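You operate a simulated robot arm through the tools that you are given. There is no shell and no other tool. Be economical: measure what you need, move in short steps, check, and stop when the job is done.

The job below is to be done with a simulated robot arm. You get a single attempt, and the scene is never put back.

TASK
Let the pressure out of the red cylinder.
Fine: switch the logger on and leave it on, open the cart's black lever, hold the orange lever down till the logger shows 0, then shut the black lever.

It is judged by the outcome, as a careful person would: the job done as asked, and still so three seconds after it is handed in. It fails if anything else is knocked over, pushed out of place, dropped, spilled or broken.

THE ROBOT
A 6-joint arm with a fingered hand on a trunk, on a base that drives. Base frame: it is fixed to the floor where the robot stands at the start and does not move with it; the origin is under the middle of the robot, x ahead of it, y to its left, z up; the surface under the hand at the start is at about z = 860. Units: mm, degrees, N and s.
With the tool pointing down near the work surface it reaches from about 360 to 820 mm from the robot's upright axis, wherever it stands. Its first joint turns from -115.0 to 115.0 degrees. Places, roughly: black cart lever [-100, -500, 600]; bleed valve [200, -2100, 900]; blue cart lever [-200, -1100, 600]; cart air knob [500, -1000, 700]; cart logger [200, -400, 1200]; cart logger switch [400, -400, 1000]; cart stop button [500, -900, 500]; clamp handle [500, -1500, 800]; gauge valve [0, -2100, 900]; green cart lever [100, -400, 700]; hold knob [200, -400, 1000]; hose valve [-100, -2100, 900]; pump valve [100, -2100, 900]; red cart lever [-200, -1100, 300]; relief knob [400, -400, 700]; socket valve [500, -1300, 800]. Payload 4 kg.
Tool frame: the origin (TCP) lies between the finger pads and is the grasp point; the fingertips stand 26 mm ahead of it; z points along the fingers, y is the line along which they close. The gripper opens to 164 mm. The gripper's body begins 73 mm behind the TCP. The gripper is a hand of 5 fingers: y runs from the thumb to the fingers, the wrist lies at [0, 0, -239] in the tool frame.
Orientation is that of the tool frame in the base frame, as a unit quaternion [x, y, z, w]. With the fingers straight down and closing along the base's y, the tool's x points along the base's -x, its y along +y and its z along -z.

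THE INTERFACE
- The arm moves only by the tool move_arm. Its argument "moves" is a list of rows, each a list of 6 numbers: the shift along the tool's x, y, z in units of 30 mm (1.0 is 30 mm), then the turn, a rotation vector about the tool's x, y, z in units of 5 degrees (1.0 is 5 degrees). In form: [[x, y, z, ax, ay, az], ...]. A call has 1 to 8 rows; each row shifts and turns the commanded pose from where the row before left it, along the tool's axes as they then stand. A call with a number of a shift or a turn outside -1 to 1 is refused whole. Rows are played at 5 a second. More than 50 mm and 8.6 degrees between two rows, and nothing of the call is played. Where a pose cannot be reached the arm comes as near as it can. A force on the tool above 60 N (or 10 N above the force at the start of the call, whichever is more), or a blocked arm, ends the call early, and 0.2 s more pass. In this call time passes only in rows, and 0.2 s behind the last. It gives the time, the measured TCP pose, the force on the tool (base axes), the opening and the grip force at its end, in the units of the frame above (readings bear some noise), with the torque about the TCP (base axes, N m) and any sound that the robot's microphone picked up.
- Cameras (640 x 400 px; columns grow to the right, rows downward): "scene" is now at [-35, 113.9, 1666.3]; the picture's right is [-0.95, -0.31, -0.00], its down [-0.25, 0.77, -0.59] and it looks along [0.18, -0.56, -0.81] (base axes); focal length 257 px, centre (320, 200). "wrist" rides on the gripper at [51, -70, -93] in the tool frame; the picture's right is [0.81, 0.59, 0.00], its down [-0.43, 0.60, -0.68] and it looks along [-0.40, 0.55, 0.74] (tool axes); focal length 270 px, centre (320, 200). There is no depth. A picture from a camera that has moved, and an enlarged one, comes with that camera's place and axes in the base frame and with its lens.
- capture(camera): a new picture of that camera. The clock stands still meanwhile.
- move_column(by): slides the trunk up (or, below 0, down) by that many mm; the arm and the scene camera ride with it, the base frame stays. It gives what a move gives, with no picture.
- roll_base(legs): drives the robot by 1 to 6 legs, each [ahead, left, turn to the left] in mm, mm and degrees, along the robot's own axes; the way and the turn of a leg run together, so that a leg with both is an arc; at most 1500 mm and 180 degrees a leg. The arm and the cameras ride along, it lands a little off, and it stops where it bumps. It gives what a move gives.
- move_fingers(finger1, finger2, finger3, finger4, thumb_bend): sets how far each is bent, from 0 (flat) to 1 (curled in); at 0.3 the hand is open as for a grip, at 0.7 the pads meet at the TCP. One left out holds its place. A second passes; each finger stops where it meets its share of the squeeze, and holds until it gets a number again. It is the only way to open and close the hand. It gives what a move gives, with no picture; readings hold the bend of each and the force on the fingers (four entries, about 0 where the hand has none), thumb and palm.
- aim_head(pan, tilt): turns the head with the scene camera to pan (to the left, within 155 degrees either way) and tilt (down, from -29 to 69), counted from straight ahead of the robot. It gives what a move gives.
- zoom(camera, box): a new picture of the part [left, top, right, bottom] of that camera's present view, enlarged. The clock stands still meanwhile.
- close_job(): hands the job in; it is judged then, once.

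Go step by step. Nothing tells you exact positions but the pictures and the camera data: compare them with the known pose of the tool, close in by small moves and look again before you grip or let go. The budget is 120 turns and 98 pictures, counting those below and the enlarged ones. Unless the task says otherwise, let go and move clear before handing in, and close with one line.

The tools are called after "Emit:" as a command line: name --pt "numbers of a row" for each row, then --argument value for the rest, lists and objects as JSON in quotes. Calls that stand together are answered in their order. move_arm: Moves the arm, as the interface text tells. Its arguments: {"type":"object","properties":{"moves":{"type":"array","items":{"type":"array","items":{"type":"number"}}}},"required":["moves"]} The other tools are called the same way: move_column (by) slides the trunk up or down; move_fingers (finger1, finger2, finger3, finger4, thumb_bend) moves the fingers one by one; roll_base (legs) drives the base; aim_head (pan, tilt) turns the head that bears the scene camera; capture (camera) takes a picture; zoom (camera, box) takes an enlarged picture of a part of a camera's view; close_job () hands the job in.

At the start:

```text
clock: 0.0
tcp_pos: [-40.9, -516.1, 1175.3]
ee_rot: [0.001, 1.0, -0.001, 0.001]
wrist_force: [0.1, -1.0, 0.1]
torque: [0.03, 0.04, 0.03]
width: 163.8
grasp_force: 0.0
shape: jaw
bend: [0.3, 0.3, 0.3, 0.3, 0.3]
finger forces: [0.0, 0.1, 0.0, 0.1, 0.1, 0.1]
trunk travel left (down, up): [-725.0, 265.0]
robot x, y, heading: [-0.3, 3.4, 0.3]
head pan, tilt: [-72.0, 53.8]
```

scene: 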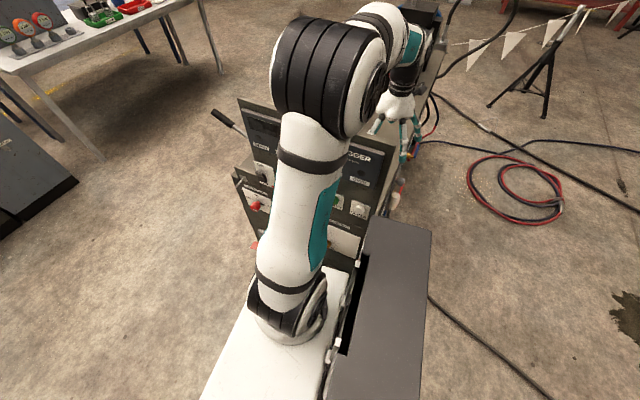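
wrist: 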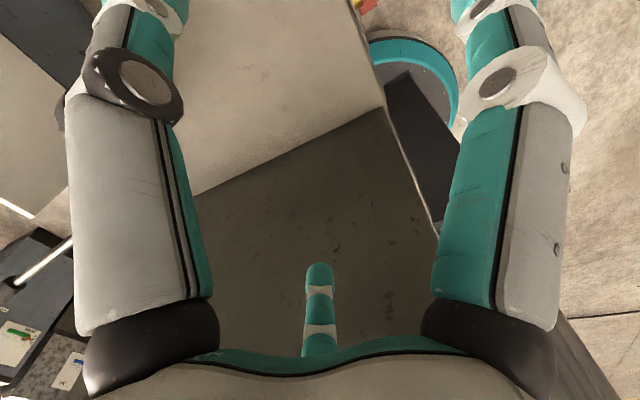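

The arm hides most of the cart in front of it, on the robot's right. I'll look around with the head first to find the cart's panel, the levers and the red cylinder.

Emit:
zoom --camera "scene" --box '[200, 80, 460, 280]'

Emit:
aim_head --pan -85 --tilt 25

Emit:
capture --camera "scene"

```text
2.00 times, centred on (330, 180) of scene
camera zoom: at [-35.0, 113.9, 1666.3], right [-0.95, -0.31, 0.0], down [-0.25, 0.77, -0.59], along [0.18, -0.56, -0.81], focal length 513 px, centre (300, 240)
```

zoom: 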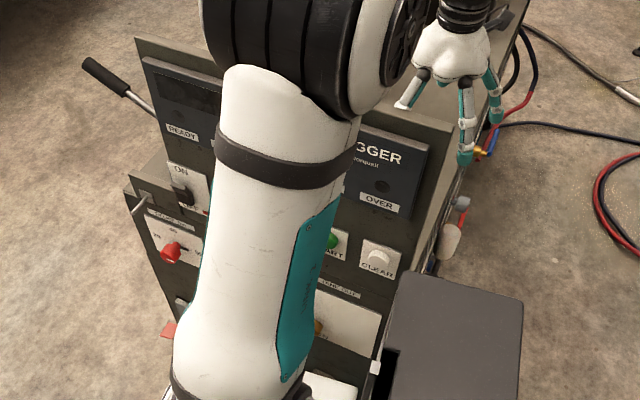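

```text
clock: 0.9
tcp_pos: [-41.2, -517.7, 1174.3]
ee_rot: [-0.001, 1.0, -0.001, 0.0]
wrist_force: [-0.7, 0.7, -0.7]
torque: [0.03, -0.04, 0.0]
width: 163.8
grasp_force: 0.1
shape: jaw
bend: [0.3, 0.3, 0.3, 0.3, 0.3]
finger forces: [0.0, 0.0, 0.0, 0.1, 0.0, 0.0]
trunk travel left (down, up): [-725.0, 265.0]
robot x, y, heading: [-1.6, -0.2, 0.0]
head pan, tilt: [-85.0, 25.0]
```

```text
94 pictures are left
camera scene: at [-49.6, 91.9, 1708.6], right [-1.0, -0.09, 0.0], down [-0.04, 0.42, -0.91], along [0.08, -0.9, -0.42], focal length 257 px, centre (320, 200)
```

scene: 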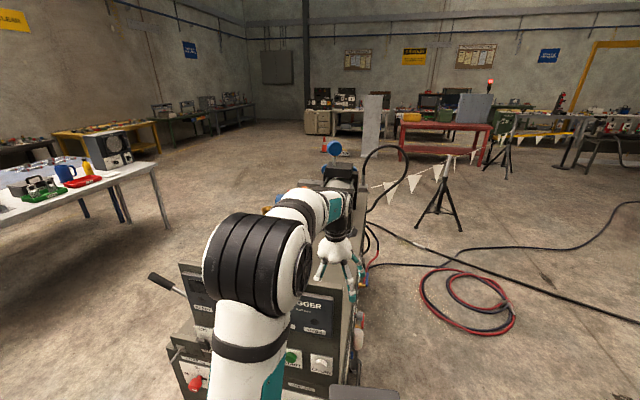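

The cart's front panel faces me, and its levers are along the -x side. I'll look over the floor around me before driving.

Emit:
aim_head --pan -125 --tilt 45

Emit:
capture --camera "scene"

Emit:
aim_head --pan 150 --tilt 45

Emit:
capture --camera "scene"

```text
clock: 2.0
tcp_pos: [-42.0, -516.7, 1176.2]
ee_rot: [0.0, 1.0, 0.0, 0.001]
wrist_force: [0.5, 0.7, -1.1]
torque: [0.01, -0.01, 0.0]
width: 163.9
grasp_force: 0.0
shape: jaw
bend: [0.3, 0.3, 0.3, 0.3, 0.3]
finger forces: [0.1, 0.1, 0.0, 0.0, 0.0, 0.1]
trunk travel left (down, up): [-725.0, 265.0]
robot x, y, heading: [-0.8, 1.9, -0.1]
head pan, tilt: [-125.0, 45.0]
```

```text
93 pictures are left
camera scene: at [-104.3, 117.0, 1678.1], right [-0.82, 0.57, 0.0], down [0.41, 0.58, -0.71], along [-0.41, -0.58, -0.71], focal length 257 px, centre (320, 200)
```

scene: 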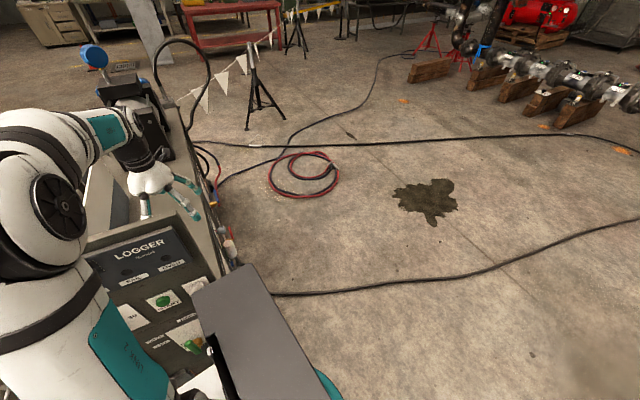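

```text
clock: 5.8
tcp_pos: [-41.1, -515.9, 1175.3]
ee_rot: [-0.001, 1.0, 0.0, 0.0]
wrist_force: [0.2, 0.0, 0.1]
torque: [-0.02, 0.01, -0.03]
width: 163.7
grasp_force: 0.0
shape: jaw
bend: [0.3, 0.3, 0.3, 0.3, 0.3]
finger forces: [0.1, 0.1, 0.0, 0.0, 0.0, 0.0]
trunk travel left (down, up): [-725.0, 265.0]
robot x, y, heading: [-0.2, 0.6, 0.1]
head pan, tilt: [150.0, 45.0]
```

```text
92 pictures are left
camera scene: at [-128.1, 224.4, 1678.1], right [0.5, 0.87, 0.0], down [0.61, -0.35, -0.71], along [-0.61, 0.35, -0.71], focal length 257 px, centre (320, 200)
```

scene: 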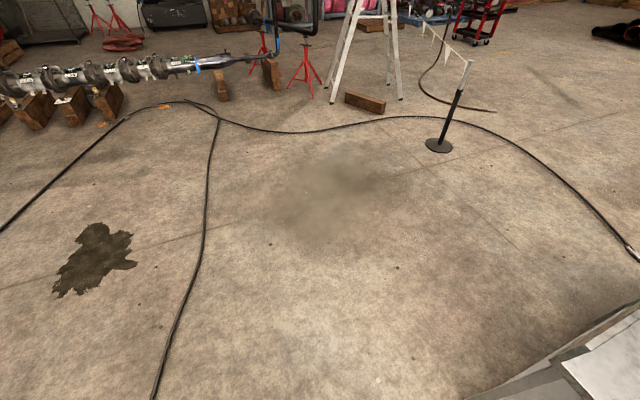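

The floor behind me is clear. I'll raise the trunk a little, back off in -x, and look at the cart's lever side.

Emit:
move_column --by 150

Emit:
roll_base --legs '[[-900, 0, 0]]'

Emit:
aim_head --pan -45 --tilt 35

Emit:
capture --camera "scene"

```text
clock: 7.5
tcp_pos: [-41.6, -516.8, 1324.8]
ee_rot: [0.0, 1.0, 0.0, -0.001]
wrist_force: [0.7, 0.3, -0.8]
torque: [0.03, 0.03, 0.02]
width: 163.7
grasp_force: 0.1
shape: jaw
bend: [0.3, 0.3, 0.3, 0.3, 0.3]
finger forces: [0.0, 0.0, 0.0, 0.1, 0.0, 0.0]
trunk travel left (down, up): [-875.0, 115.0]
robot x, y, heading: [1.2, -1.7, 0.4]
head pan, tilt: [150.0, 45.0]
```

```text
clock: 12.3
tcp_pos: [-948.7, -514.8, 1324.7]
ee_rot: [0.001, 1.0, 0.0, 0.0]
wrist_force: [-0.8, -0.9, 1.0]
torque: [0.01, -0.04, -0.01]
width: 164.0
grasp_force: 0.2
shape: jaw
bend: [0.3, 0.3, 0.3, 0.3, 0.3]
finger forces: [0.0, 0.0, 0.1, 0.0, 0.0, 0.0]
trunk travel left (down, up): [-875.0, 115.0]
robot x, y, heading: [-904.9, 2.7, 0.0]
head pan, tilt: [150.0, 45.0]
```

```text
clock: 15.2
tcp_pos: [-948.9, -516.3, 1324.0]
ee_rot: [0.001, 1.0, 0.0, 0.0]
wrist_force: [0.5, 0.1, -0.3]
torque: [0.01, 0.01, -0.01]
width: 163.7
grasp_force: 0.0
shape: jaw
bend: [0.3, 0.3, 0.3, 0.3, 0.3]
finger forces: [0.0, 0.0, 0.1, 0.0, 0.1, 0.0]
trunk travel left (down, up): [-875.0, 115.0]
robot x, y, heading: [-903.2, 1.3, -0.1]
head pan, tilt: [-45.0, 35.0]
```

```text
91 pictures are left
camera scene: at [-900.5, 122.5, 1842.9], right [-0.71, -0.71, 0.0], down [-0.4, 0.41, -0.82], along [0.58, -0.58, -0.57], focal length 257 px, centre (320, 200)
```

scene: 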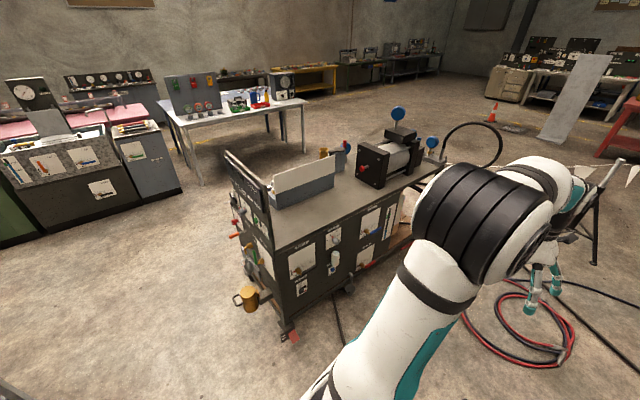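

Now the cart is in full view: front panel, lever side, and a fixture on top with blue knobs. I'll zoom in on each part.

Emit:
zoom --camera "scene" --box '[215, 140, 415, 340]'

Emit:
zoom --camera "scene" --box '[300, 90, 520, 230]'

```text
2.00 times, centred on (315, 240) of scene
camera zoom: at [-900.5, 122.5, 1842.9], right [-0.71, -0.71, 0.0], down [-0.4, 0.41, -0.82], along [0.58, -0.58, -0.57], focal length 513 px, centre (330, 120)
```

zoom: 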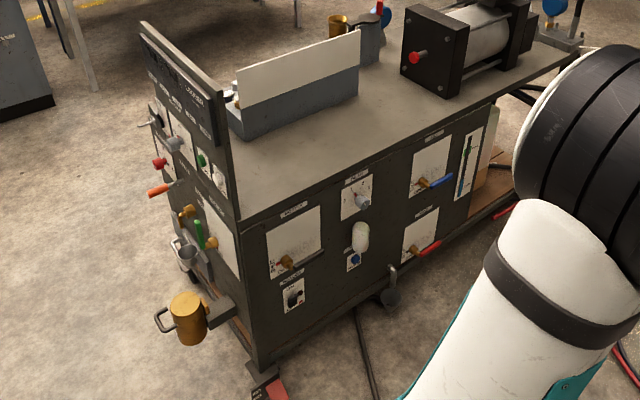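

```text
2.86 times, centred on (410, 160) of scene
camera zoom: at [-900.5, 122.5, 1842.9], right [-0.71, -0.71, 0.0], down [-0.4, 0.41, -0.82], along [0.58, -0.58, -0.57], focal length 733 px, centre (63, 314)
```

zoom: 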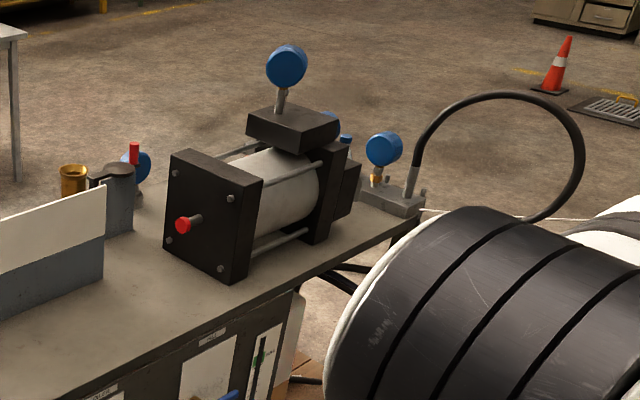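

The front panel has an orange lever, and the side has black-, blue- and red-handled levers. I'll drive round to the front with the arm swung off to the side to read it.

Emit:
roll_base --legs '[[0, 600, 0], [1000, 0, 0], [0, 0, -60]]'

Emit:
aim_head --pan -20 --tilt 40

Emit:
capture --camera "scene"

```text
clock: 26.0
tcp_pos: [-377.3, 381.8, 1324.5]
ee_rot: [0.499, 0.866, 0.0, 0.001]
wrist_force: [0.6, -0.3, 0.7]
torque: [0.01, 0.0, -0.05]
width: 164.0
grasp_force: 0.0
shape: jaw
bend: [0.3, 0.3, 0.3, 0.3, 0.3]
finger forces: [0.0, 0.0, 0.1, 0.0, 0.0, 0.0]
trunk travel left (down, up): [-875.0, 115.0]
robot x, y, heading: [89.2, 604.1, -60.0]
head pan, tilt: [-45.0, 35.0]
```

```text
clock: 26.9
tcp_pos: [-376.6, 383.4, 1324.5]
ee_rot: [0.499, 0.867, 0.0, 0.001]
wrist_force: [0.0, 0.2, 0.1]
torque: [-0.03, -0.01, 0.01]
width: 164.0
grasp_force: 0.1
shape: jaw
bend: [0.3, 0.3, 0.3, 0.3, 0.3]
finger forces: [0.0, 0.1, 0.0, 0.1, 0.0, 0.0]
trunk travel left (down, up): [-875.0, 115.0]
robot x, y, heading: [89.6, 600.2, -59.8]
head pan, tilt: [-20.0, 40.0]
```

```text
88 pictures are left
camera scene: at [238.1, 665.5, 1835.4], right [-0.98, -0.17, 0.0], down [-0.11, 0.63, -0.77], along [0.13, -0.75, -0.64], focal length 257 px, centre (320, 200)
```

scene: 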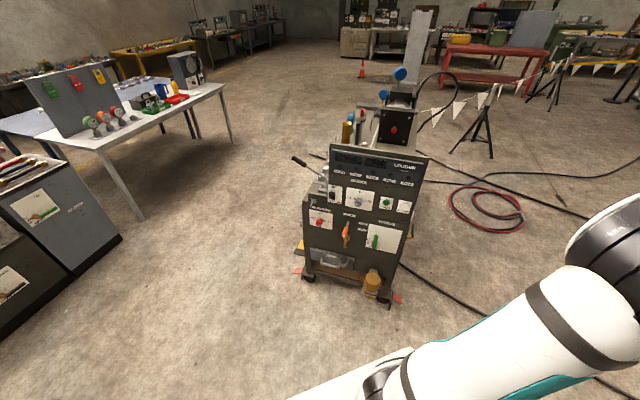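

Emit:
zoom --camera "scene" --box '[290, 140, 440, 220]'

Emit:
zoom --camera "scene" --box '[280, 195, 430, 310]'

Emit:
zoom --camera "scene" --box '[330, 50, 450, 150]'

```text
4.27 times, centred on (365, 180) of scene
camera zoom: at [238.1, 665.5, 1835.4], right [-0.98, -0.17, 0.0], down [-0.11, 0.63, -0.77], along [0.13, -0.75, -0.64], focal length 1095 px, centre (128, 285)
```

zoom: 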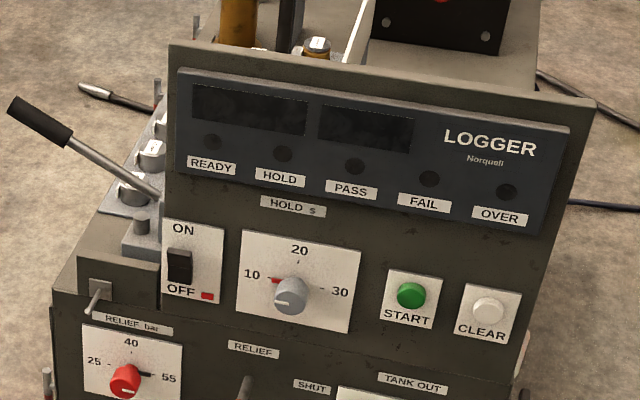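

```text
3.48 times, centred on (355, 252) of scene
camera zoom: at [238.1, 665.5, 1835.4], right [-0.98, -0.17, 0.0], down [-0.11, 0.63, -0.77], along [0.13, -0.75, -0.64], focal length 893 px, centre (198, 17)
```

zoom: 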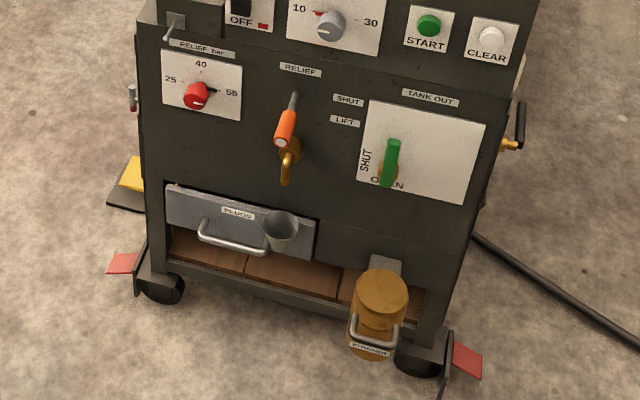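

```text
4.00 times, centred on (390, 100) of scene
camera zoom: at [238.1, 665.5, 1835.4], right [-0.98, -0.17, 0.0], down [-0.11, 0.63, -0.77], along [0.13, -0.75, -0.64], focal length 1026 px, centre (40, 600)
```

zoom: 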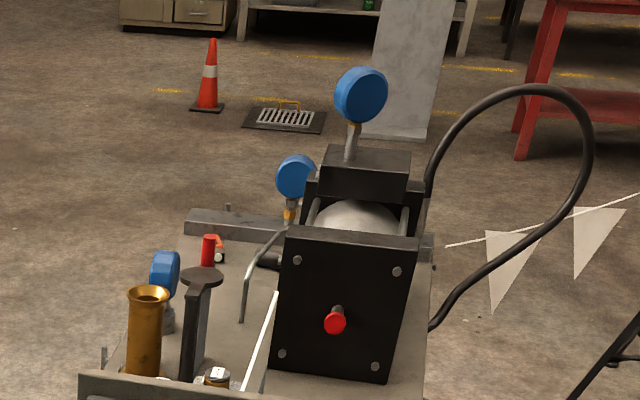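

The front panel reads clearly: the logger switch (OFF) is about (356,-400,968). The orange RELIEF lever (SHUT up, LIFT down) is about (265,-330,750), and the black lever is on the -x side. I'll drive closer.

Emit:
roll_base --legs '[[289, -200, 0]]'

Emit:
aim_head --pan -25 --tilt 52

Emit:
capture --camera "scene"

```text
clock: 29.2
tcp_pos: [-407.7, 33.7, 1324.6]
ee_rot: [0.5, 0.866, -0.001, 0.0]
wrist_force: [-0.3, -0.7, 0.1]
torque: [0.05, 0.02, 0.0]
width: 164.0
grasp_force: 0.1
shape: jaw
bend: [0.3, 0.3, 0.3, 0.3, 0.3]
finger forces: [0.0, 0.0, 0.0, 0.2, 0.0, 0.1]
trunk travel left (down, up): [-875.0, 115.0]
robot x, y, heading: [63.5, 257.3, -59.8]
head pan, tilt: [-20.0, 40.0]
```

```text
clock: 29.9
tcp_pos: [-407.4, 35.1, 1324.8]
ee_rot: [0.5, 0.866, 0.0, -0.001]
wrist_force: [-1.4, -0.7, 0.0]
torque: [-0.01, -0.01, -0.04]
width: 163.6
grasp_force: 0.1
shape: jaw
bend: [0.3, 0.3, 0.3, 0.3, 0.3]
finger forces: [0.0, 0.0, 0.0, 0.0, 0.0, 0.0]
trunk travel left (down, up): [-875.0, 115.0]
robot x, y, heading: [63.1, 252.8, -60.0]
head pan, tilt: [-25.0, 52.0]
```

```text
84 pictures are left
camera scene: at [200.0, 325.4, 1818.6], right [-1.0, -0.09, 0.0], down [-0.07, 0.78, -0.62], along [0.05, -0.61, -0.79], focal length 257 px, centre (320, 200)
```

scene: 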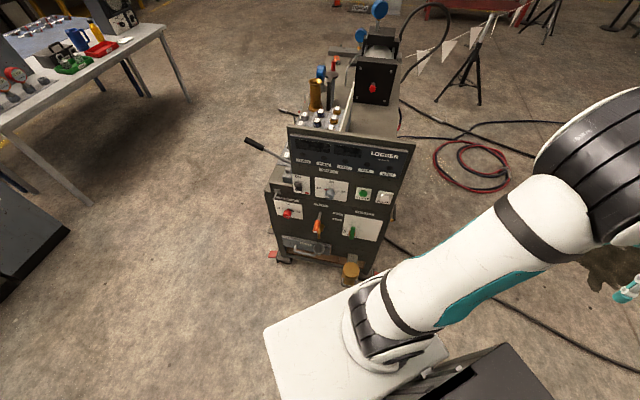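

Emit:
zoom --camera "scene" --box '[260, 165, 360, 225]'

Emit:
zoom --camera "scene" --box '[260, 195, 400, 285]'

```text
6.40 times, centred on (310, 195) of scene
camera zoom: at [200.0, 325.4, 1818.6], right [-1.0, -0.09, 0.0], down [-0.07, 0.78, -0.62], along [0.05, -0.61, -0.79], focal length 1642 px, centre (384, 232)
```

zoom: 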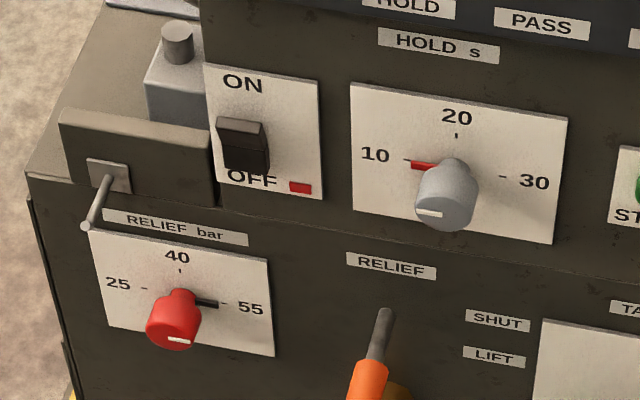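

```text
4.44 times, centred on (330, 240) of scene
camera zoom: at [200.0, 325.4, 1818.6], right [-1.0, -0.09, 0.0], down [-0.07, 0.78, -0.62], along [0.05, -0.61, -0.79], focal length 1140 px, centre (276, 22)
```

zoom: 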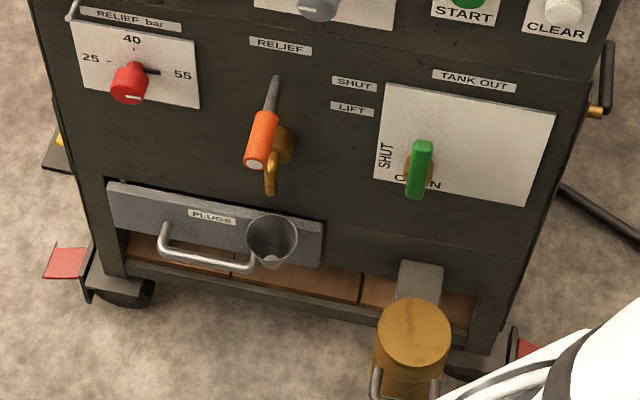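

The switch triangulates to about (357,-403,972), with ON at the top. I'll swing the arm round in front of the panel, high and clear of it, turning the hand as it goes.

Emit:
move_arm --pt "-0.88 0.47 0 0 0 -1" --pt "-0.92 0.39 0 0 0 -1" --pt "-0.95 0.31 0 0 0 -1" --pt "-0.97 0.23 0 0 0 -1" --pt "-0.99 0.14 0 0 0 -1" --pt "-1 0.05 0 0 0 -1" --pt "-1 -0.03 0 0 0 -1" --pt "-0.99 -0.12 0 0 0 -1"

Emit:
move_arm --pt "-0.98 -0.21 0 0 0 -1" --pt "-0.96 -0.29 0 0 0 -1" --pt "-0.93 -0.37 0 0 0 -1" --pt "-0.89 -0.45 0 0 0 -1" --pt "-1 -0.4 0 0 0 0" --pt "-1 -0.3 0 0 0 0" --pt "-1 0 0 0 0 0" --pt "-1 0 0 0 0 0"

```text
clock: 31.7
tcp_pos: [-204.0, -92.7, 1325.5]
ee_rot: [0.173, 0.985, 0.0, 0.0]
wrist_force: [-0.8, 0.9, 0.6]
torque: [-0.02, -0.03, -0.01]
width: 163.9
grasp_force: 0.1
shape: jaw
bend: [0.3, 0.3, 0.3, 0.3, 0.3]
finger forces: [0.0, 0.0, 0.0, 0.0, 0.0, 0.0]
trunk travel left (down, up): [-875.0, 115.0]
robot x, y, heading: [57.2, 257.2, -60.3]
head pan, tilt: [-25.0, 52.0]
```

```text
clock: 33.5
tcp_pos: [19.3, -177.7, 1325.5]
ee_rot: [0.0, 1.0, 0.0, 0.0]
wrist_force: [-0.2, 0.9, -0.9]
torque: [0.03, 0.02, -0.02]
width: 163.8
grasp_force: 0.1
shape: jaw
bend: [0.3, 0.3, 0.3, 0.3, 0.3]
finger forces: [0.0, 0.0, 0.0, 0.0, 0.0, 0.1]
trunk travel left (down, up): [-875.0, 115.0]
robot x, y, heading: [62.3, 252.2, -60.2]
head pan, tilt: [-25.0, 52.0]
```

Emit:
move_arm --pt "-1 0 0 1 0 0" --pt "-1 0 0 1 0 0" --pt "-1 0 0 1 0 0" --pt "-1 0 0 1 0 0" --pt "-1 0 0 1 0 0" --pt "-1 0 0 1 0 0" --pt "-1 0 0 1 0 0" --pt "-1 0 0 1 0 0"

Emit:
move_arm --pt "-1 0 0 1 0 0" --pt "-1 0 0 1 0 0" --pt "-0.8 0 0 1 0 0" --pt "0 0 0 1 0 0" --pt "0 0 0 1 0 0" --pt "0 0 0 1 0 0" --pt "0 0 0 1 0 0" --pt "0 0 0 1 0 0"

Emit:
move_fingers --finger1 0.2 --finger2 1 --finger3 1 --finger4 1 --thumb_bend 0.3

Emit:
capture --camera "scene"

Emit:
capture --camera "wrist"

```text
clock: 35.3
tcp_pos: [92.1, -218.9, 1287.0]
ee_rot: [-0.003, 0.939, -0.344, 0.008]
wrist_force: [-0.8, 0.3, -0.7]
torque: [-0.04, -0.03, 0.0]
width: 164.1
grasp_force: 0.2
shape: jaw
bend: [0.3, 0.3, 0.3, 0.3, 0.3]
finger forces: [0.0, 0.1, 0.0, 0.0, 0.0, 0.0]
out of reach, approached as far as the arm can: row 2, 3, 4, 5, 6, 7, 8
trunk travel left (down, up): [-875.0, 115.0]
robot x, y, heading: [59.2, 252.9, -60.1]
head pan, tilt: [-25.0, 52.0]
```

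```text
clock: 37.1
tcp_pos: [135.4, -320.6, 1339.9]
ee_rot: [0.001, 0.766, -0.642, -0.006]
wrist_force: [-0.4, -0.5, -0.5]
torque: [-0.01, 0.0, -0.05]
width: 164.0
grasp_force: 0.0
shape: jaw
bend: [0.3, 0.3, 0.3, 0.3, 0.3]
finger forces: [0.0, 0.0, 0.0, 0.0, 0.1, 0.0]
out of reach, approached as far as the arm can: row 1, 2, 3, 4, 5, 6, 7, 8
trunk travel left (down, up): [-875.0, 115.0]
robot x, y, heading: [58.0, 261.4, -59.9]
head pan, tilt: [-25.0, 52.0]
```

```text
clock: 38.1
tcp_pos: [134.5, -319.1, 1340.8]
ee_rot: [0.001, 0.767, -0.642, -0.005]
wrist_force: [0.6, 0.5, 1.0]
torque: [0.03, -0.02, -0.02]
width: 98.6
grasp_force: 0.0
shape: fingers
bend: [0.2, 0.76, 0.75, 0.76, 0.3]
finger forces: [0.1, 0.0, 0.1, 0.0, 0.1, 0.0]
trunk travel left (down, up): [-875.0, 115.0]
robot x, y, heading: [58.8, 258.1, -60.2]
head pan, tilt: [-25.0, 52.0]
```

```text
81 pictures are left
camera scene: at [200.1, 325.2, 1818.5], right [-1.0, -0.09, 0.0], down [-0.07, 0.79, -0.62], along [0.05, -0.61, -0.79], focal length 257 px, centre (320, 200)
```

scene: 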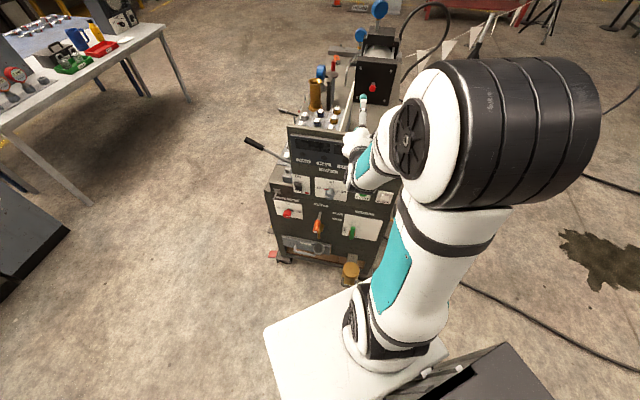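

```text
80 pictures are left
camera wrist: at [84.7, -240.7, 1426.8], right [-0.81, 0.11, -0.57], down [0.44, 0.77, -0.47], along [0.39, -0.63, -0.67], focal length 270 px, centre (320, 200)
```

wrist: 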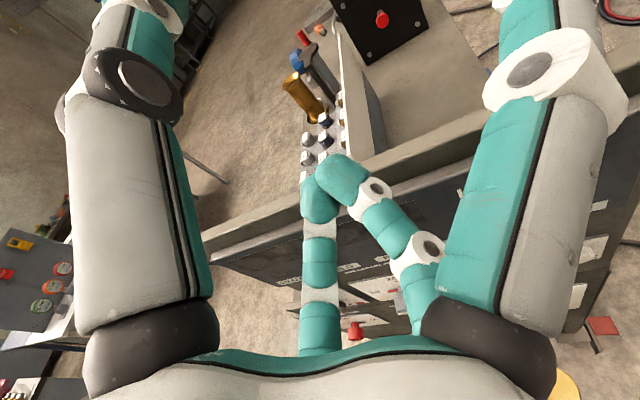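

The pose failed because the wrist came too near the robot's axis. I'll back the base off 150 mm in y and check the hand there.

Emit:
roll_base --legs '[[-130, 75, 0]]'

Emit:
move_arm --pt "0 0 0 1 0 0" --pt "0 0 0 1 0 0"

Emit:
capture --camera "scene"

```text
clock: 39.5
tcp_pos: [133.7, -171.2, 1340.5]
ee_rot: [0.003, 0.767, -0.642, -0.007]
wrist_force: [-0.6, 1.1, -0.1]
torque: [0.0, -0.04, 0.01]
width: 98.7
grasp_force: 0.1
shape: fingers
bend: [0.2, 0.79, 0.76, 0.79, 0.3]
finger forces: [0.0, 0.1, 0.0, 0.0, 0.0, 0.0]
trunk travel left (down, up): [-875.0, 115.0]
robot x, y, heading: [62.8, 408.0, -60.3]
head pan, tilt: [-25.0, 52.0]
```

```text
clock: 40.1
tcp_pos: [149.5, -173.8, 1347.7]
ee_rot: [0.0, 0.708, -0.706, -0.013]
wrist_force: [0.5, -0.2, -0.3]
torque: [0.01, 0.03, 0.01]
width: 98.6
grasp_force: 0.1
shape: fingers
bend: [0.2, 0.8, 0.77, 0.8, 0.3]
finger forces: [0.1, 0.0, 0.0, 0.0, 0.1, 0.0]
out of reach, approached as far as the arm can: row 1, 2
trunk travel left (down, up): [-875.0, 115.0]
robot x, y, heading: [64.6, 408.5, -60.2]
head pan, tilt: [-25.0, 52.0]
```

```text
79 pictures are left
camera scene: at [201.5, 473.5, 1818.5], right [-1.0, -0.09, 0.0], down [-0.07, 0.79, -0.62], along [0.05, -0.61, -0.79], focal length 257 px, centre (320, 200)
```

scene: 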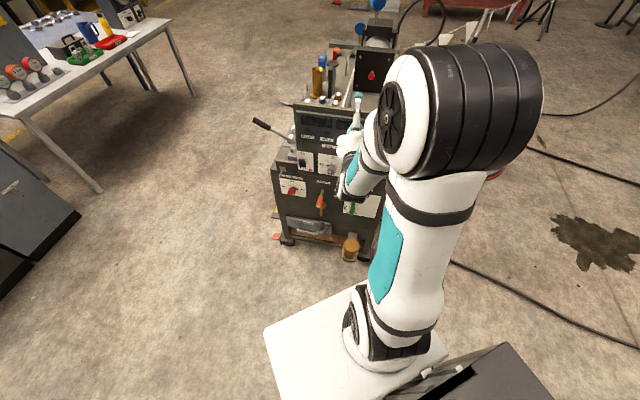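

Emit:
move_arm --pt "0 0 1 0 0 0" --pt "0 0 1 0 0 0" --pt "0 0 1 0 0 0" --pt "0 0 1 0 0 0" --pt "0 0 1 0 0 0"

Emit:
move_column --by -280

Emit:
capture --camera "scene"

Emit:
capture --camera "wrist"

```text
clock: 41.3
tcp_pos: [152.1, -325.9, 1347.6]
ee_rot: [0.002, 0.708, -0.706, -0.01]
wrist_force: [-0.3, -0.4, 0.1]
torque: [0.01, -0.04, 0.04]
width: 98.5
grasp_force: 0.0
shape: fingers
bend: [0.2, 0.86, 0.82, 0.86, 0.3]
finger forces: [0.0, 0.0, 0.1, 0.0, 0.1, 0.0]
out of reach, approached as far as the arm can: row 2
trunk travel left (down, up): [-875.0, 115.0]
robot x, y, heading: [57.3, 402.4, -60.0]
head pan, tilt: [-25.0, 52.0]
```

```text
clock: 44.1
tcp_pos: [152.6, -324.0, 1069.3]
ee_rot: [0.001, 0.708, -0.706, -0.012]
wrist_force: [-0.1, 0.7, -0.5]
torque: [-0.02, -0.01, -0.04]
width: 98.6
grasp_force: 0.0
shape: fingers
bend: [0.2, 0.98, 0.93, 0.98, 0.3]
finger forces: [0.0, 0.0, 0.0, 0.0, 0.0, 0.0]
trunk travel left (down, up): [-595.0, 395.0]
robot x, y, heading: [64.6, 403.2, -60.2]
head pan, tilt: [-25.0, 52.0]
```

```text
78 pictures are left
camera scene: at [201.1, 473.7, 1538.6], right [-1.0, -0.09, 0.0], down [-0.07, 0.79, -0.62], along [0.05, -0.61, -0.79], focal length 257 px, centre (320, 200)
```

scene: 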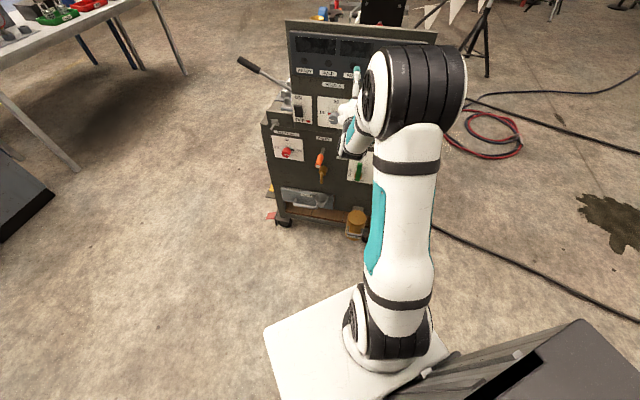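

```text
77 pictures are left
camera wrist: at [104.3, -230.4, 1141.4], right [-0.82, 0.02, -0.58], down [0.44, 0.67, -0.6], along [0.38, -0.74, -0.56], focal length 270 px, centre (320, 200)
```

wrist: 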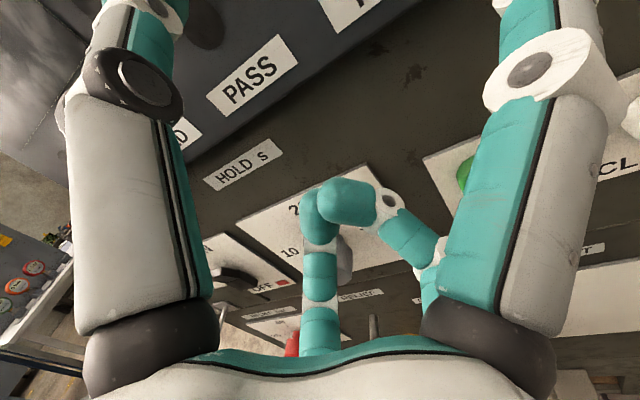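

The hand is closer to the panel than intended, so I'll back it off and move across to in front of the switch.

Emit:
move_arm --pt "0 0 -1 0 0 0" --pt "0 0 -1 0 0 0" --pt "0 0 -1 0 0 0" --pt "-1 0 0 0 0 0" --pt "-1 0 0 0 0 0" --pt "-1 0 0 0 0 0" --pt "-1 0 0 0 0 0"

Emit:
capture --camera "scene"

Emit:
capture --camera "wrist"

```text
clock: 45.7
tcp_pos: [275.0, -235.4, 1068.8]
ee_rot: [0.001, 0.709, -0.705, -0.011]
wrist_force: [-0.2, -0.1, 0.5]
torque: [0.03, 0.0, 0.0]
width: 98.7
grasp_force: 0.0
shape: fingers
bend: [0.2, 0.98, 0.93, 0.98, 0.3]
finger forces: [0.0, 0.1, 0.0, 0.0, 0.1, 0.1]
trunk travel left (down, up): [-595.0, 395.0]
robot x, y, heading: [61.4, 407.0, -60.3]
head pan, tilt: [-25.0, 52.0]
```

```text
76 pictures are left
camera scene: at [201.6, 473.5, 1538.5], right [-1.0, -0.09, 0.0], down [-0.07, 0.79, -0.62], along [0.05, -0.61, -0.79], focal length 257 px, centre (320, 200)
```

scene: 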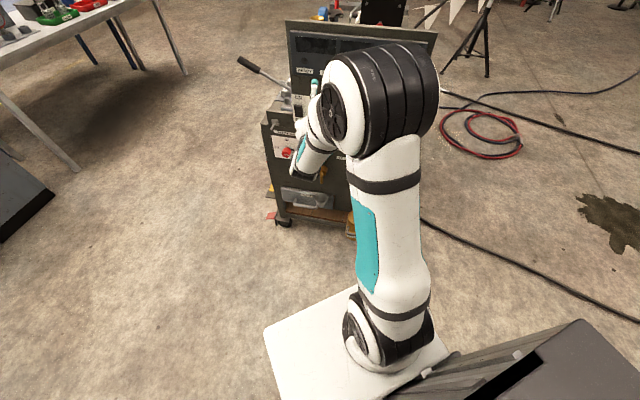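

```text
75 pictures are left
camera wrist: at [226.8, -143.5, 1139.6], right [-0.82, 0.02, -0.58], down [0.44, 0.67, -0.6], along [0.38, -0.74, -0.56], focal length 270 px, centre (320, 200)
```

wrist: 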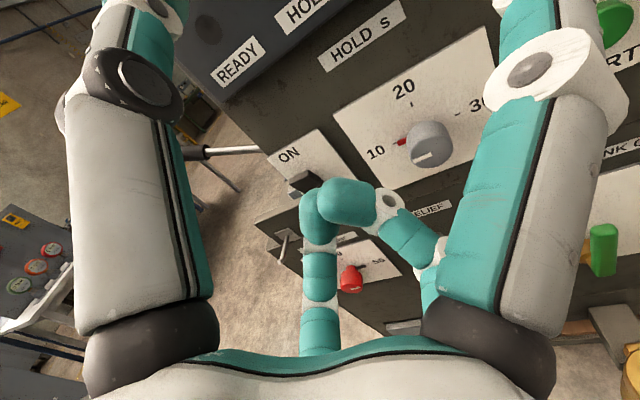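

Emit:
move_fingers --finger1 1 --finger2 1 --finger3 1 --finger4 1 --thumb_bend 0.6

Emit:
capture --camera "wrist"

```text
clock: 46.7
tcp_pos: [274.7, -236.4, 1068.1]
ee_rot: [0.001, 0.708, -0.706, -0.011]
wrist_force: [-0.4, -0.1, 0.6]
torque: [0.01, 0.02, 0.0]
width: 15.1
grasp_force: 0.1
shape: fingers
bend: [0.76, 0.99, 0.95, 1.0, 0.6]
finger forces: [0.1, 0.0, 0.1, 0.0, 0.1, 0.0]
trunk travel left (down, up): [-595.0, 395.0]
robot x, y, heading: [62.6, 408.9, -60.2]
head pan, tilt: [-25.0, 52.0]
```

```text
74 pictures are left
camera wrist: at [226.4, -143.5, 1139.8], right [-0.82, 0.02, -0.58], down [0.44, 0.67, -0.6], along [0.38, -0.74, -0.56], focal length 270 px, centre (320, 200)
```

wrist: 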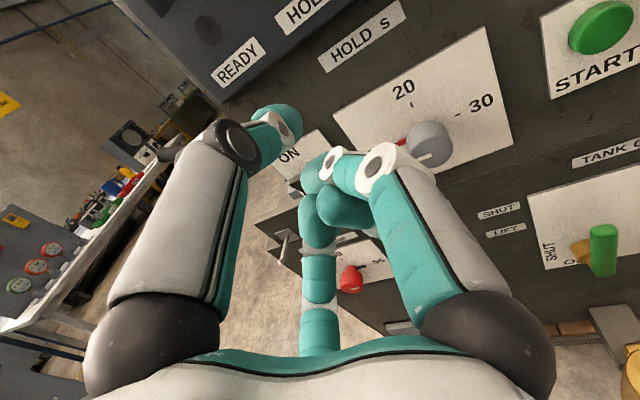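

Emit:
move_arm --pt "-0.68 0.84 0.4 0 0 0" --pt "-0.68 0.84 0.4 0 0 0" --pt "-0.68 0.84 0.4 0 0 0" --pt "-0.68 0.84 0.4 0 0 0" --pt "0 0 0 -1 0 0" --pt "0 0 0 -1 0 0" --pt "0 0 0 -1 0 0"

Emit:
capture --camera "wrist"

Emit:
zoom --camera "scene" --box '[230, 40, 390, 200]'

```text
clock: 48.3
tcp_pos: [352.7, -284.8, 966.5]
ee_rot: [0.002, 0.795, -0.606, -0.01]
wrist_force: [-0.1, -0.4, 0.2]
torque: [0.04, 0.01, -0.01]
width: 14.8
grasp_force: 0.0
shape: fingers
bend: [0.76, 0.99, 0.95, 1.0, 0.6]
finger forces: [0.0, 0.1, 0.1, 0.0, 0.0, 0.0]
trunk travel left (down, up): [-595.0, 395.0]
robot x, y, heading: [65.0, 408.1, -60.2]
head pan, tilt: [-25.0, 52.0]
```

```text
73 pictures are left
camera wrist: at [305.2, -213.0, 1059.7], right [-0.81, 0.17, -0.56], down [0.44, 0.8, -0.4], along [0.38, -0.57, -0.73], focal length 270 px, centre (320, 200)
```

wrist: 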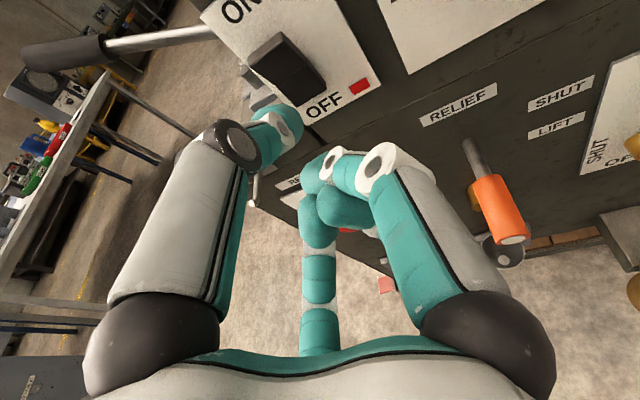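

```text
2.50 times, centred on (310, 120) of scene
camera zoom: at [201.2, 473.7, 1538.5], right [-1.0, -0.09, 0.0], down [-0.07, 0.79, -0.62], along [0.05, -0.61, -0.79], focal length 642 px, centre (345, 400)
```

zoom: 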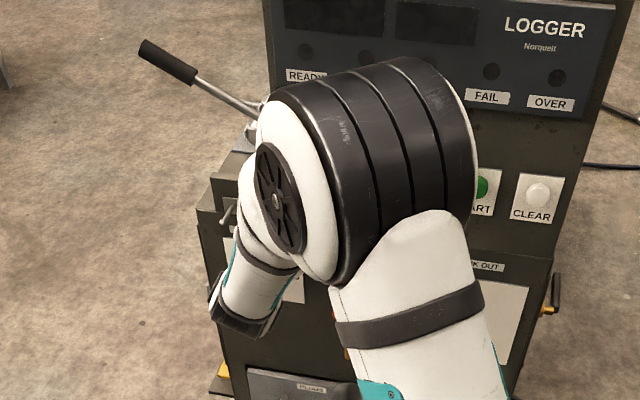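

The rocker sits at about x 354, z 947–995, and the thumb tip is at about (353,-330,982). I'll ease it forward onto the ON half.

Emit:
move_arm --pt "0 -0.27 0.62 0 0 0" --pt "0 -0.27 0.62 0 0 0"

Emit:
capture --camera "wrist"

```text
clock: 48.9
tcp_pos: [354.7, -325.5, 971.0]
ee_rot: [0.002, 0.795, -0.607, -0.01]
wrist_force: [-1.3, 0.3, 0.2]
torque: [-0.01, -0.02, 0.03]
width: 15.2
grasp_force: 0.1
shape: fingers
bend: [0.76, 0.99, 0.95, 1.0, 0.6]
finger forces: [0.0, 0.1, 0.0, 0.1, 0.0, 0.0]
trunk travel left (down, up): [-595.0, 395.0]
robot x, y, heading: [62.4, 403.4, -60.0]
head pan, tilt: [-25.0, 52.0]
```

```text
71 pictures are left
camera wrist: at [305.0, -252.9, 1064.5], right [-0.81, 0.17, -0.56], down [0.44, 0.8, -0.4], along [0.38, -0.57, -0.73], focal length 270 px, centre (320, 200)
```

wrist: 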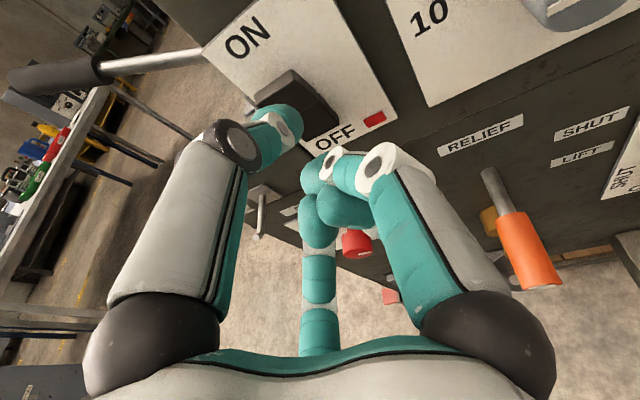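

Emit:
move_arm --pt "0 -0.09 0.31 0 0 0" --pt "0 -0.09 0.31 0 0 0"

Emit:
zoom --camera "wrist" --box '[200, 20, 400, 160]'

```text
clock: 49.5
tcp_pos: [352.1, -344.4, 972.8]
ee_rot: [0.003, 0.794, -0.607, -0.01]
wrist_force: [0.4, 0.5, -0.2]
torque: [0.01, 0.0, 0.0]
width: 15.1
grasp_force: 0.0
shape: fingers
bend: [0.76, 0.99, 0.95, 1.0, 0.6]
finger forces: [0.1, 0.0, 0.0, 0.0, 0.0, 0.0]
trunk travel left (down, up): [-595.0, 395.0]
robot x, y, heading: [62.1, 405.1, -60.0]
head pan, tilt: [-25.0, 52.0]
```

```text
2.86 times, centred on (300, 90) of wrist
camera zoom: at [304.2, -272.3, 1065.6], right [-0.81, 0.17, -0.56], down [0.44, 0.8, -0.4], along [0.38, -0.57, -0.73], focal length 772 px, centre (377, 514)
```

zoom: 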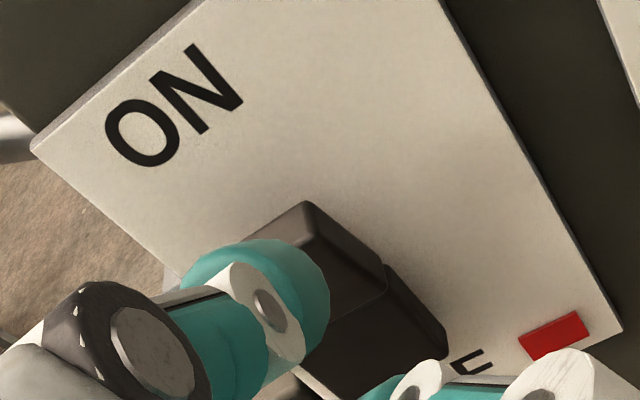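

Emit:
move_arm --pt "0.27 -0.09 0.25 0 0 0" --pt "0 -0.05 0.2 0 0 0" --pt "0 -0.05 0.2 0 0 0"

Emit:
zoom --camera "wrist" --box '[200, 20, 400, 160]'

```text
clock: 50.3
tcp_pos: [344.2, -363.4, 971.1]
ee_rot: [0.003, 0.794, -0.607, -0.011]
wrist_force: [1.2, 0.1, 0.4]
torque: [0.01, 0.02, 0.03]
width: 15.0
grasp_force: 0.3
shape: fingers
bend: [0.76, 0.99, 0.95, 1.0, 0.6]
finger forces: [0.1, 0.0, 0.0, 0.0, 0.2, 0.0]
trunk travel left (down, up): [-595.0, 395.0]
robot x, y, heading: [63.2, 403.9, -60.3]
head pan, tilt: [-25.0, 52.0]
```

```text
2.86 times, centred on (300, 90) of wrist
camera zoom: at [295.5, -292.3, 1065.9], right [-0.81, 0.17, -0.56], down [0.44, 0.8, -0.4], along [0.38, -0.57, -0.73], focal length 772 px, centre (377, 514)
```

zoom: 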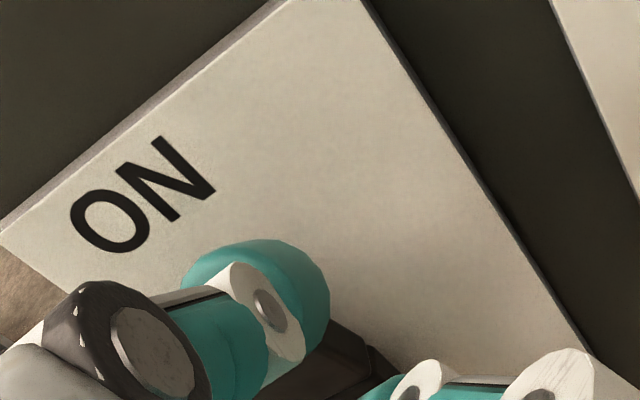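

The thumb seems to have gone in above the rocker without pressing it. I'll back off, drop about 22 mm and look again.

Emit:
move_arm --pt "0 0.2 -0.8 0 0 0" --pt "-0.15 0.7 0.2 0 0 0"

Emit:
zoom --camera "wrist" --box '[200, 20, 400, 160]'

```text
clock: 50.9
tcp_pos: [347.7, -340.6, 950.7]
ee_rot: [0.003, 0.794, -0.608, -0.011]
wrist_force: [0.1, -0.3, -0.2]
torque: [-0.03, 0.01, -0.02]
width: 15.2
grasp_force: 0.0
shape: fingers
bend: [0.76, 0.99, 0.95, 1.0, 0.6]
finger forces: [0.0, 0.1, 0.1, 0.0, 0.0, 0.0]
trunk travel left (down, up): [-595.0, 395.0]
robot x, y, heading: [58.4, 401.8, -59.9]
head pan, tilt: [-25.0, 52.0]
```

```text
2.86 times, centred on (300, 90) of wrist
camera zoom: at [299.8, -268.5, 1044.5], right [-0.81, 0.17, -0.56], down [0.44, 0.8, -0.4], along [0.38, -0.57, -0.73], focal length 772 px, centre (377, 514)
```

zoom: 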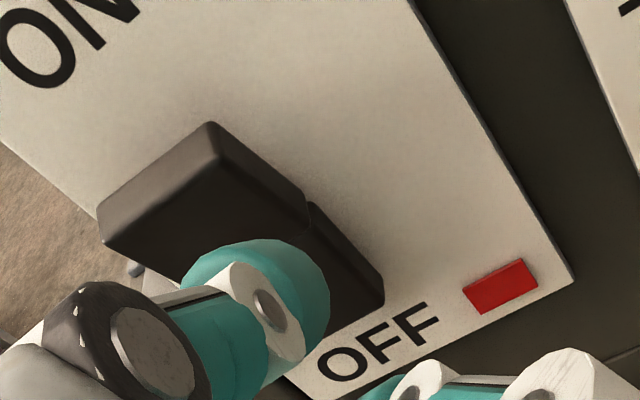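

Now the rocker shows clearly, with the ON half standing proud at x 340–366, z 972–994. I'll shift slightly and push in, watching the force.

Emit:
move_arm --pt "-0.2 -0.14 0.0 0 0 0" --pt "0 -0.05 0.2 0 0 0" --pt "0 -0.05 0.2 0 0 0" --pt "0 -0.05 0.2 0 0 0"

Emit:
zoom --camera "wrist" --box '[200, 20, 400, 160]'

```text
clock: 51.9
tcp_pos: [354.2, -359.3, 954.5]
ee_rot: [0.002, 0.794, -0.607, -0.011]
wrist_force: [-0.9, -0.7, 0.1]
torque: [0.0, 0.02, -0.01]
width: 15.1
grasp_force: 0.0
shape: fingers
bend: [0.77, 0.99, 0.95, 1.0, 0.6]
finger forces: [0.0, 0.0, 0.1, 0.0, 0.0, 0.0]
trunk travel left (down, up): [-595.0, 395.0]
robot x, y, heading: [61.7, 405.8, -60.0]
head pan, tilt: [-25.0, 52.0]
```

```text
2.86 times, centred on (300, 90) of wrist
camera zoom: at [306.3, -287.5, 1048.2], right [-0.81, 0.17, -0.56], down [0.44, 0.8, -0.4], along [0.38, -0.57, -0.73], focal length 772 px, centre (377, 514)
```

zoom: 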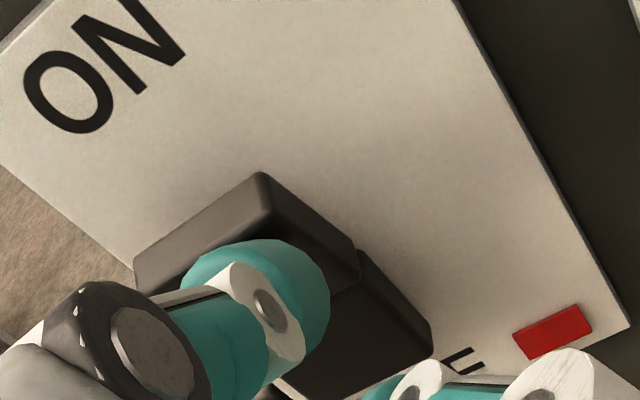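

Emit:
move_arm --pt "0 -0.05 0.2 0 0 0" --pt "0 -0.05 0.2 0 0 0"

Emit:
zoom --camera "wrist" --box '[200, 20, 400, 160]'

```text
clock: 52.5
tcp_pos: [353.7, -370.1, 955.6]
ee_rot: [0.002, 0.793, -0.609, -0.011]
wrist_force: [0.6, 10.9, 3.3]
torque: [-0.31, 0.03, -0.02]
width: 11.7
grasp_force: 5.4
shape: fingers
bend: [0.77, 0.99, 0.95, 1.0, 0.61]
finger forces: [0.0, 0.0, 0.1, 0.0, 11.2, 0.1]
trunk travel left (down, up): [-595.0, 395.0]
robot x, y, heading: [63.6, 405.7, -59.8]
head pan, tilt: [-25.0, 52.0]
```

```text
2.86 times, centred on (300, 90) of wrist
camera zoom: at [306.1, -297.9, 1049.1], right [-0.81, 0.17, -0.56], down [0.44, 0.8, -0.4], along [0.38, -0.57, -0.73], focal length 772 px, centre (377, 514)
```

zoom: 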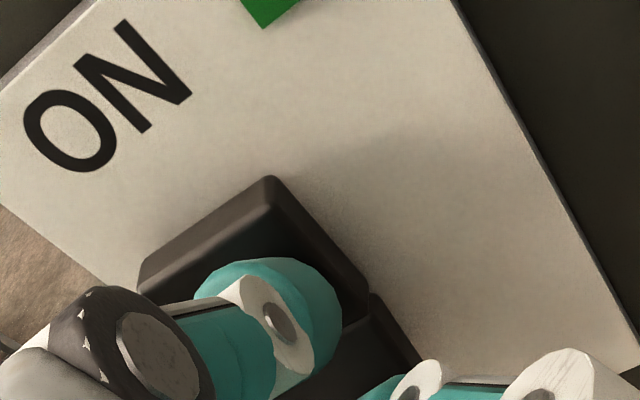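

Contact at 11 N, and a green marker now shows by ON where the red one was by OFF. I'll back off and check the panel.

Emit:
move_arm --pt "0 0.2 -0.8 0 0 0" --pt "0 0.2 -0.9 0 0 0" --pt "0 0.2 -0.9 0 0 0" --pt "0 0.2 -0.9 0 0 0"

Emit:
capture --camera "wrist"

Emit:
capture --camera "scene"

```text
clock: 53.5
tcp_pos: [353.5, -264.0, 959.4]
ee_rot: [0.003, 0.794, -0.608, -0.011]
wrist_force: [1.1, -0.2, -0.1]
torque: [0.01, 0.0, 0.03]
width: 14.7
grasp_force: 0.1
shape: fingers
bend: [0.77, 0.99, 0.95, 1.0, 0.6]
finger forces: [0.1, 0.0, 0.1, 0.0, 0.0, 0.1]
trunk travel left (down, up): [-595.0, 395.0]
robot x, y, heading: [59.2, 406.0, -60.2]
head pan, tilt: [-25.0, 52.0]
```

```text
65 pictures are left
camera wrist: at [306.7, -192.5, 1053.4], right [-0.81, 0.17, -0.56], down [0.44, 0.8, -0.4], along [0.38, -0.57, -0.73], focal length 270 px, centre (320, 200)
```

wrist: 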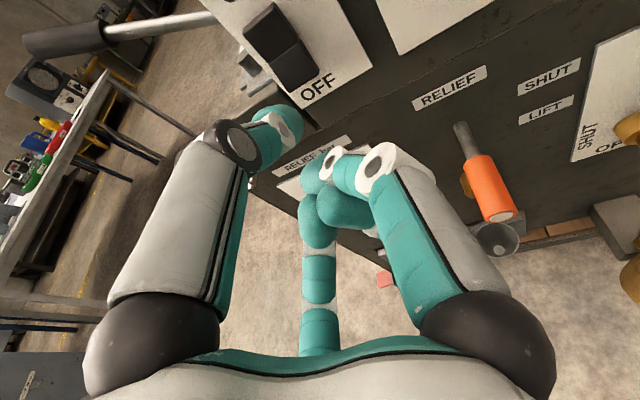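

```text
64 pictures are left
camera scene: at [201.2, 474.0, 1538.5], right [-1.0, -0.09, 0.0], down [-0.07, 0.79, -0.62], along [0.05, -0.61, -0.79], focal length 257 px, centre (320, 200)
```

scene: 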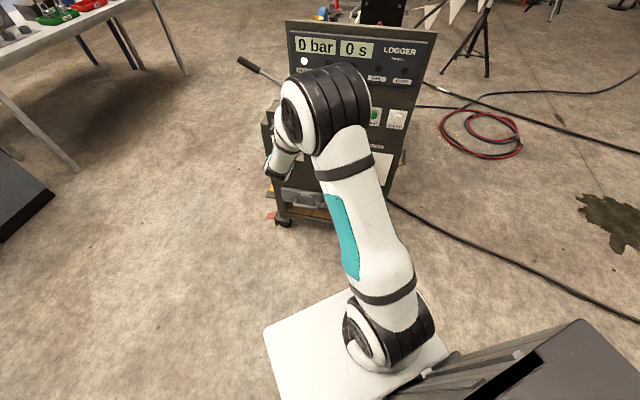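

The logger is on and reads 0 bar, 0 s. Next is the black lever on the -x side, so I'll drive round to look at it.

Emit:
roll_base --legs '[[-575, -606, 0]]'

Emit:
aim_head --pan 5 --tilt 35

Emit:
capture --camera "scene"

```text
clock: 58.0
tcp_pos: [-456.2, -67.1, 959.2]
ee_rot: [0.003, 0.794, -0.608, -0.011]
wrist_force: [0.2, 0.3, 0.3]
torque: [-0.02, 0.03, 0.01]
width: 14.7
grasp_force: 0.2
shape: fingers
bend: [0.77, 0.99, 0.95, 1.0, 0.6]
finger forces: [0.0, 0.0, 0.1, 0.0, 0.1, 0.0]
trunk travel left (down, up): [-595.0, 395.0]
robot x, y, heading: [-749.3, 602.6, -60.1]
head pan, tilt: [-25.0, 52.0]
```

```text
clock: 58.9
tcp_pos: [-456.4, -68.6, 960.5]
ee_rot: [0.004, 0.794, -0.607, -0.012]
wrist_force: [0.0, 0.3, -0.1]
torque: [-0.02, 0.0, 0.01]
width: 14.7
grasp_force: 0.1
shape: fingers
bend: [0.77, 0.99, 0.95, 1.0, 0.6]
finger forces: [0.0, 0.0, 0.0, 0.0, 0.1, 0.1]
trunk travel left (down, up): [-595.0, 395.0]
robot x, y, heading: [-750.6, 601.7, -60.3]
head pan, tilt: [5.0, 35.0]
```

```text
63 pictures are left
camera scene: at [-564.9, 673.2, 1562.9], right [-0.82, -0.57, 0.0], down [-0.33, 0.47, -0.82], along [0.47, -0.67, -0.57], focal length 257 px, centre (320, 200)
```

scene: 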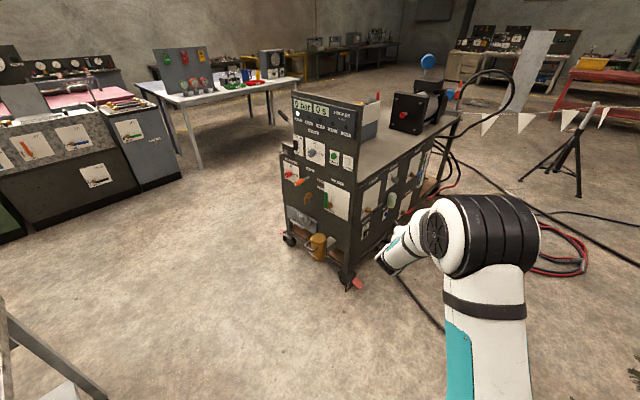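

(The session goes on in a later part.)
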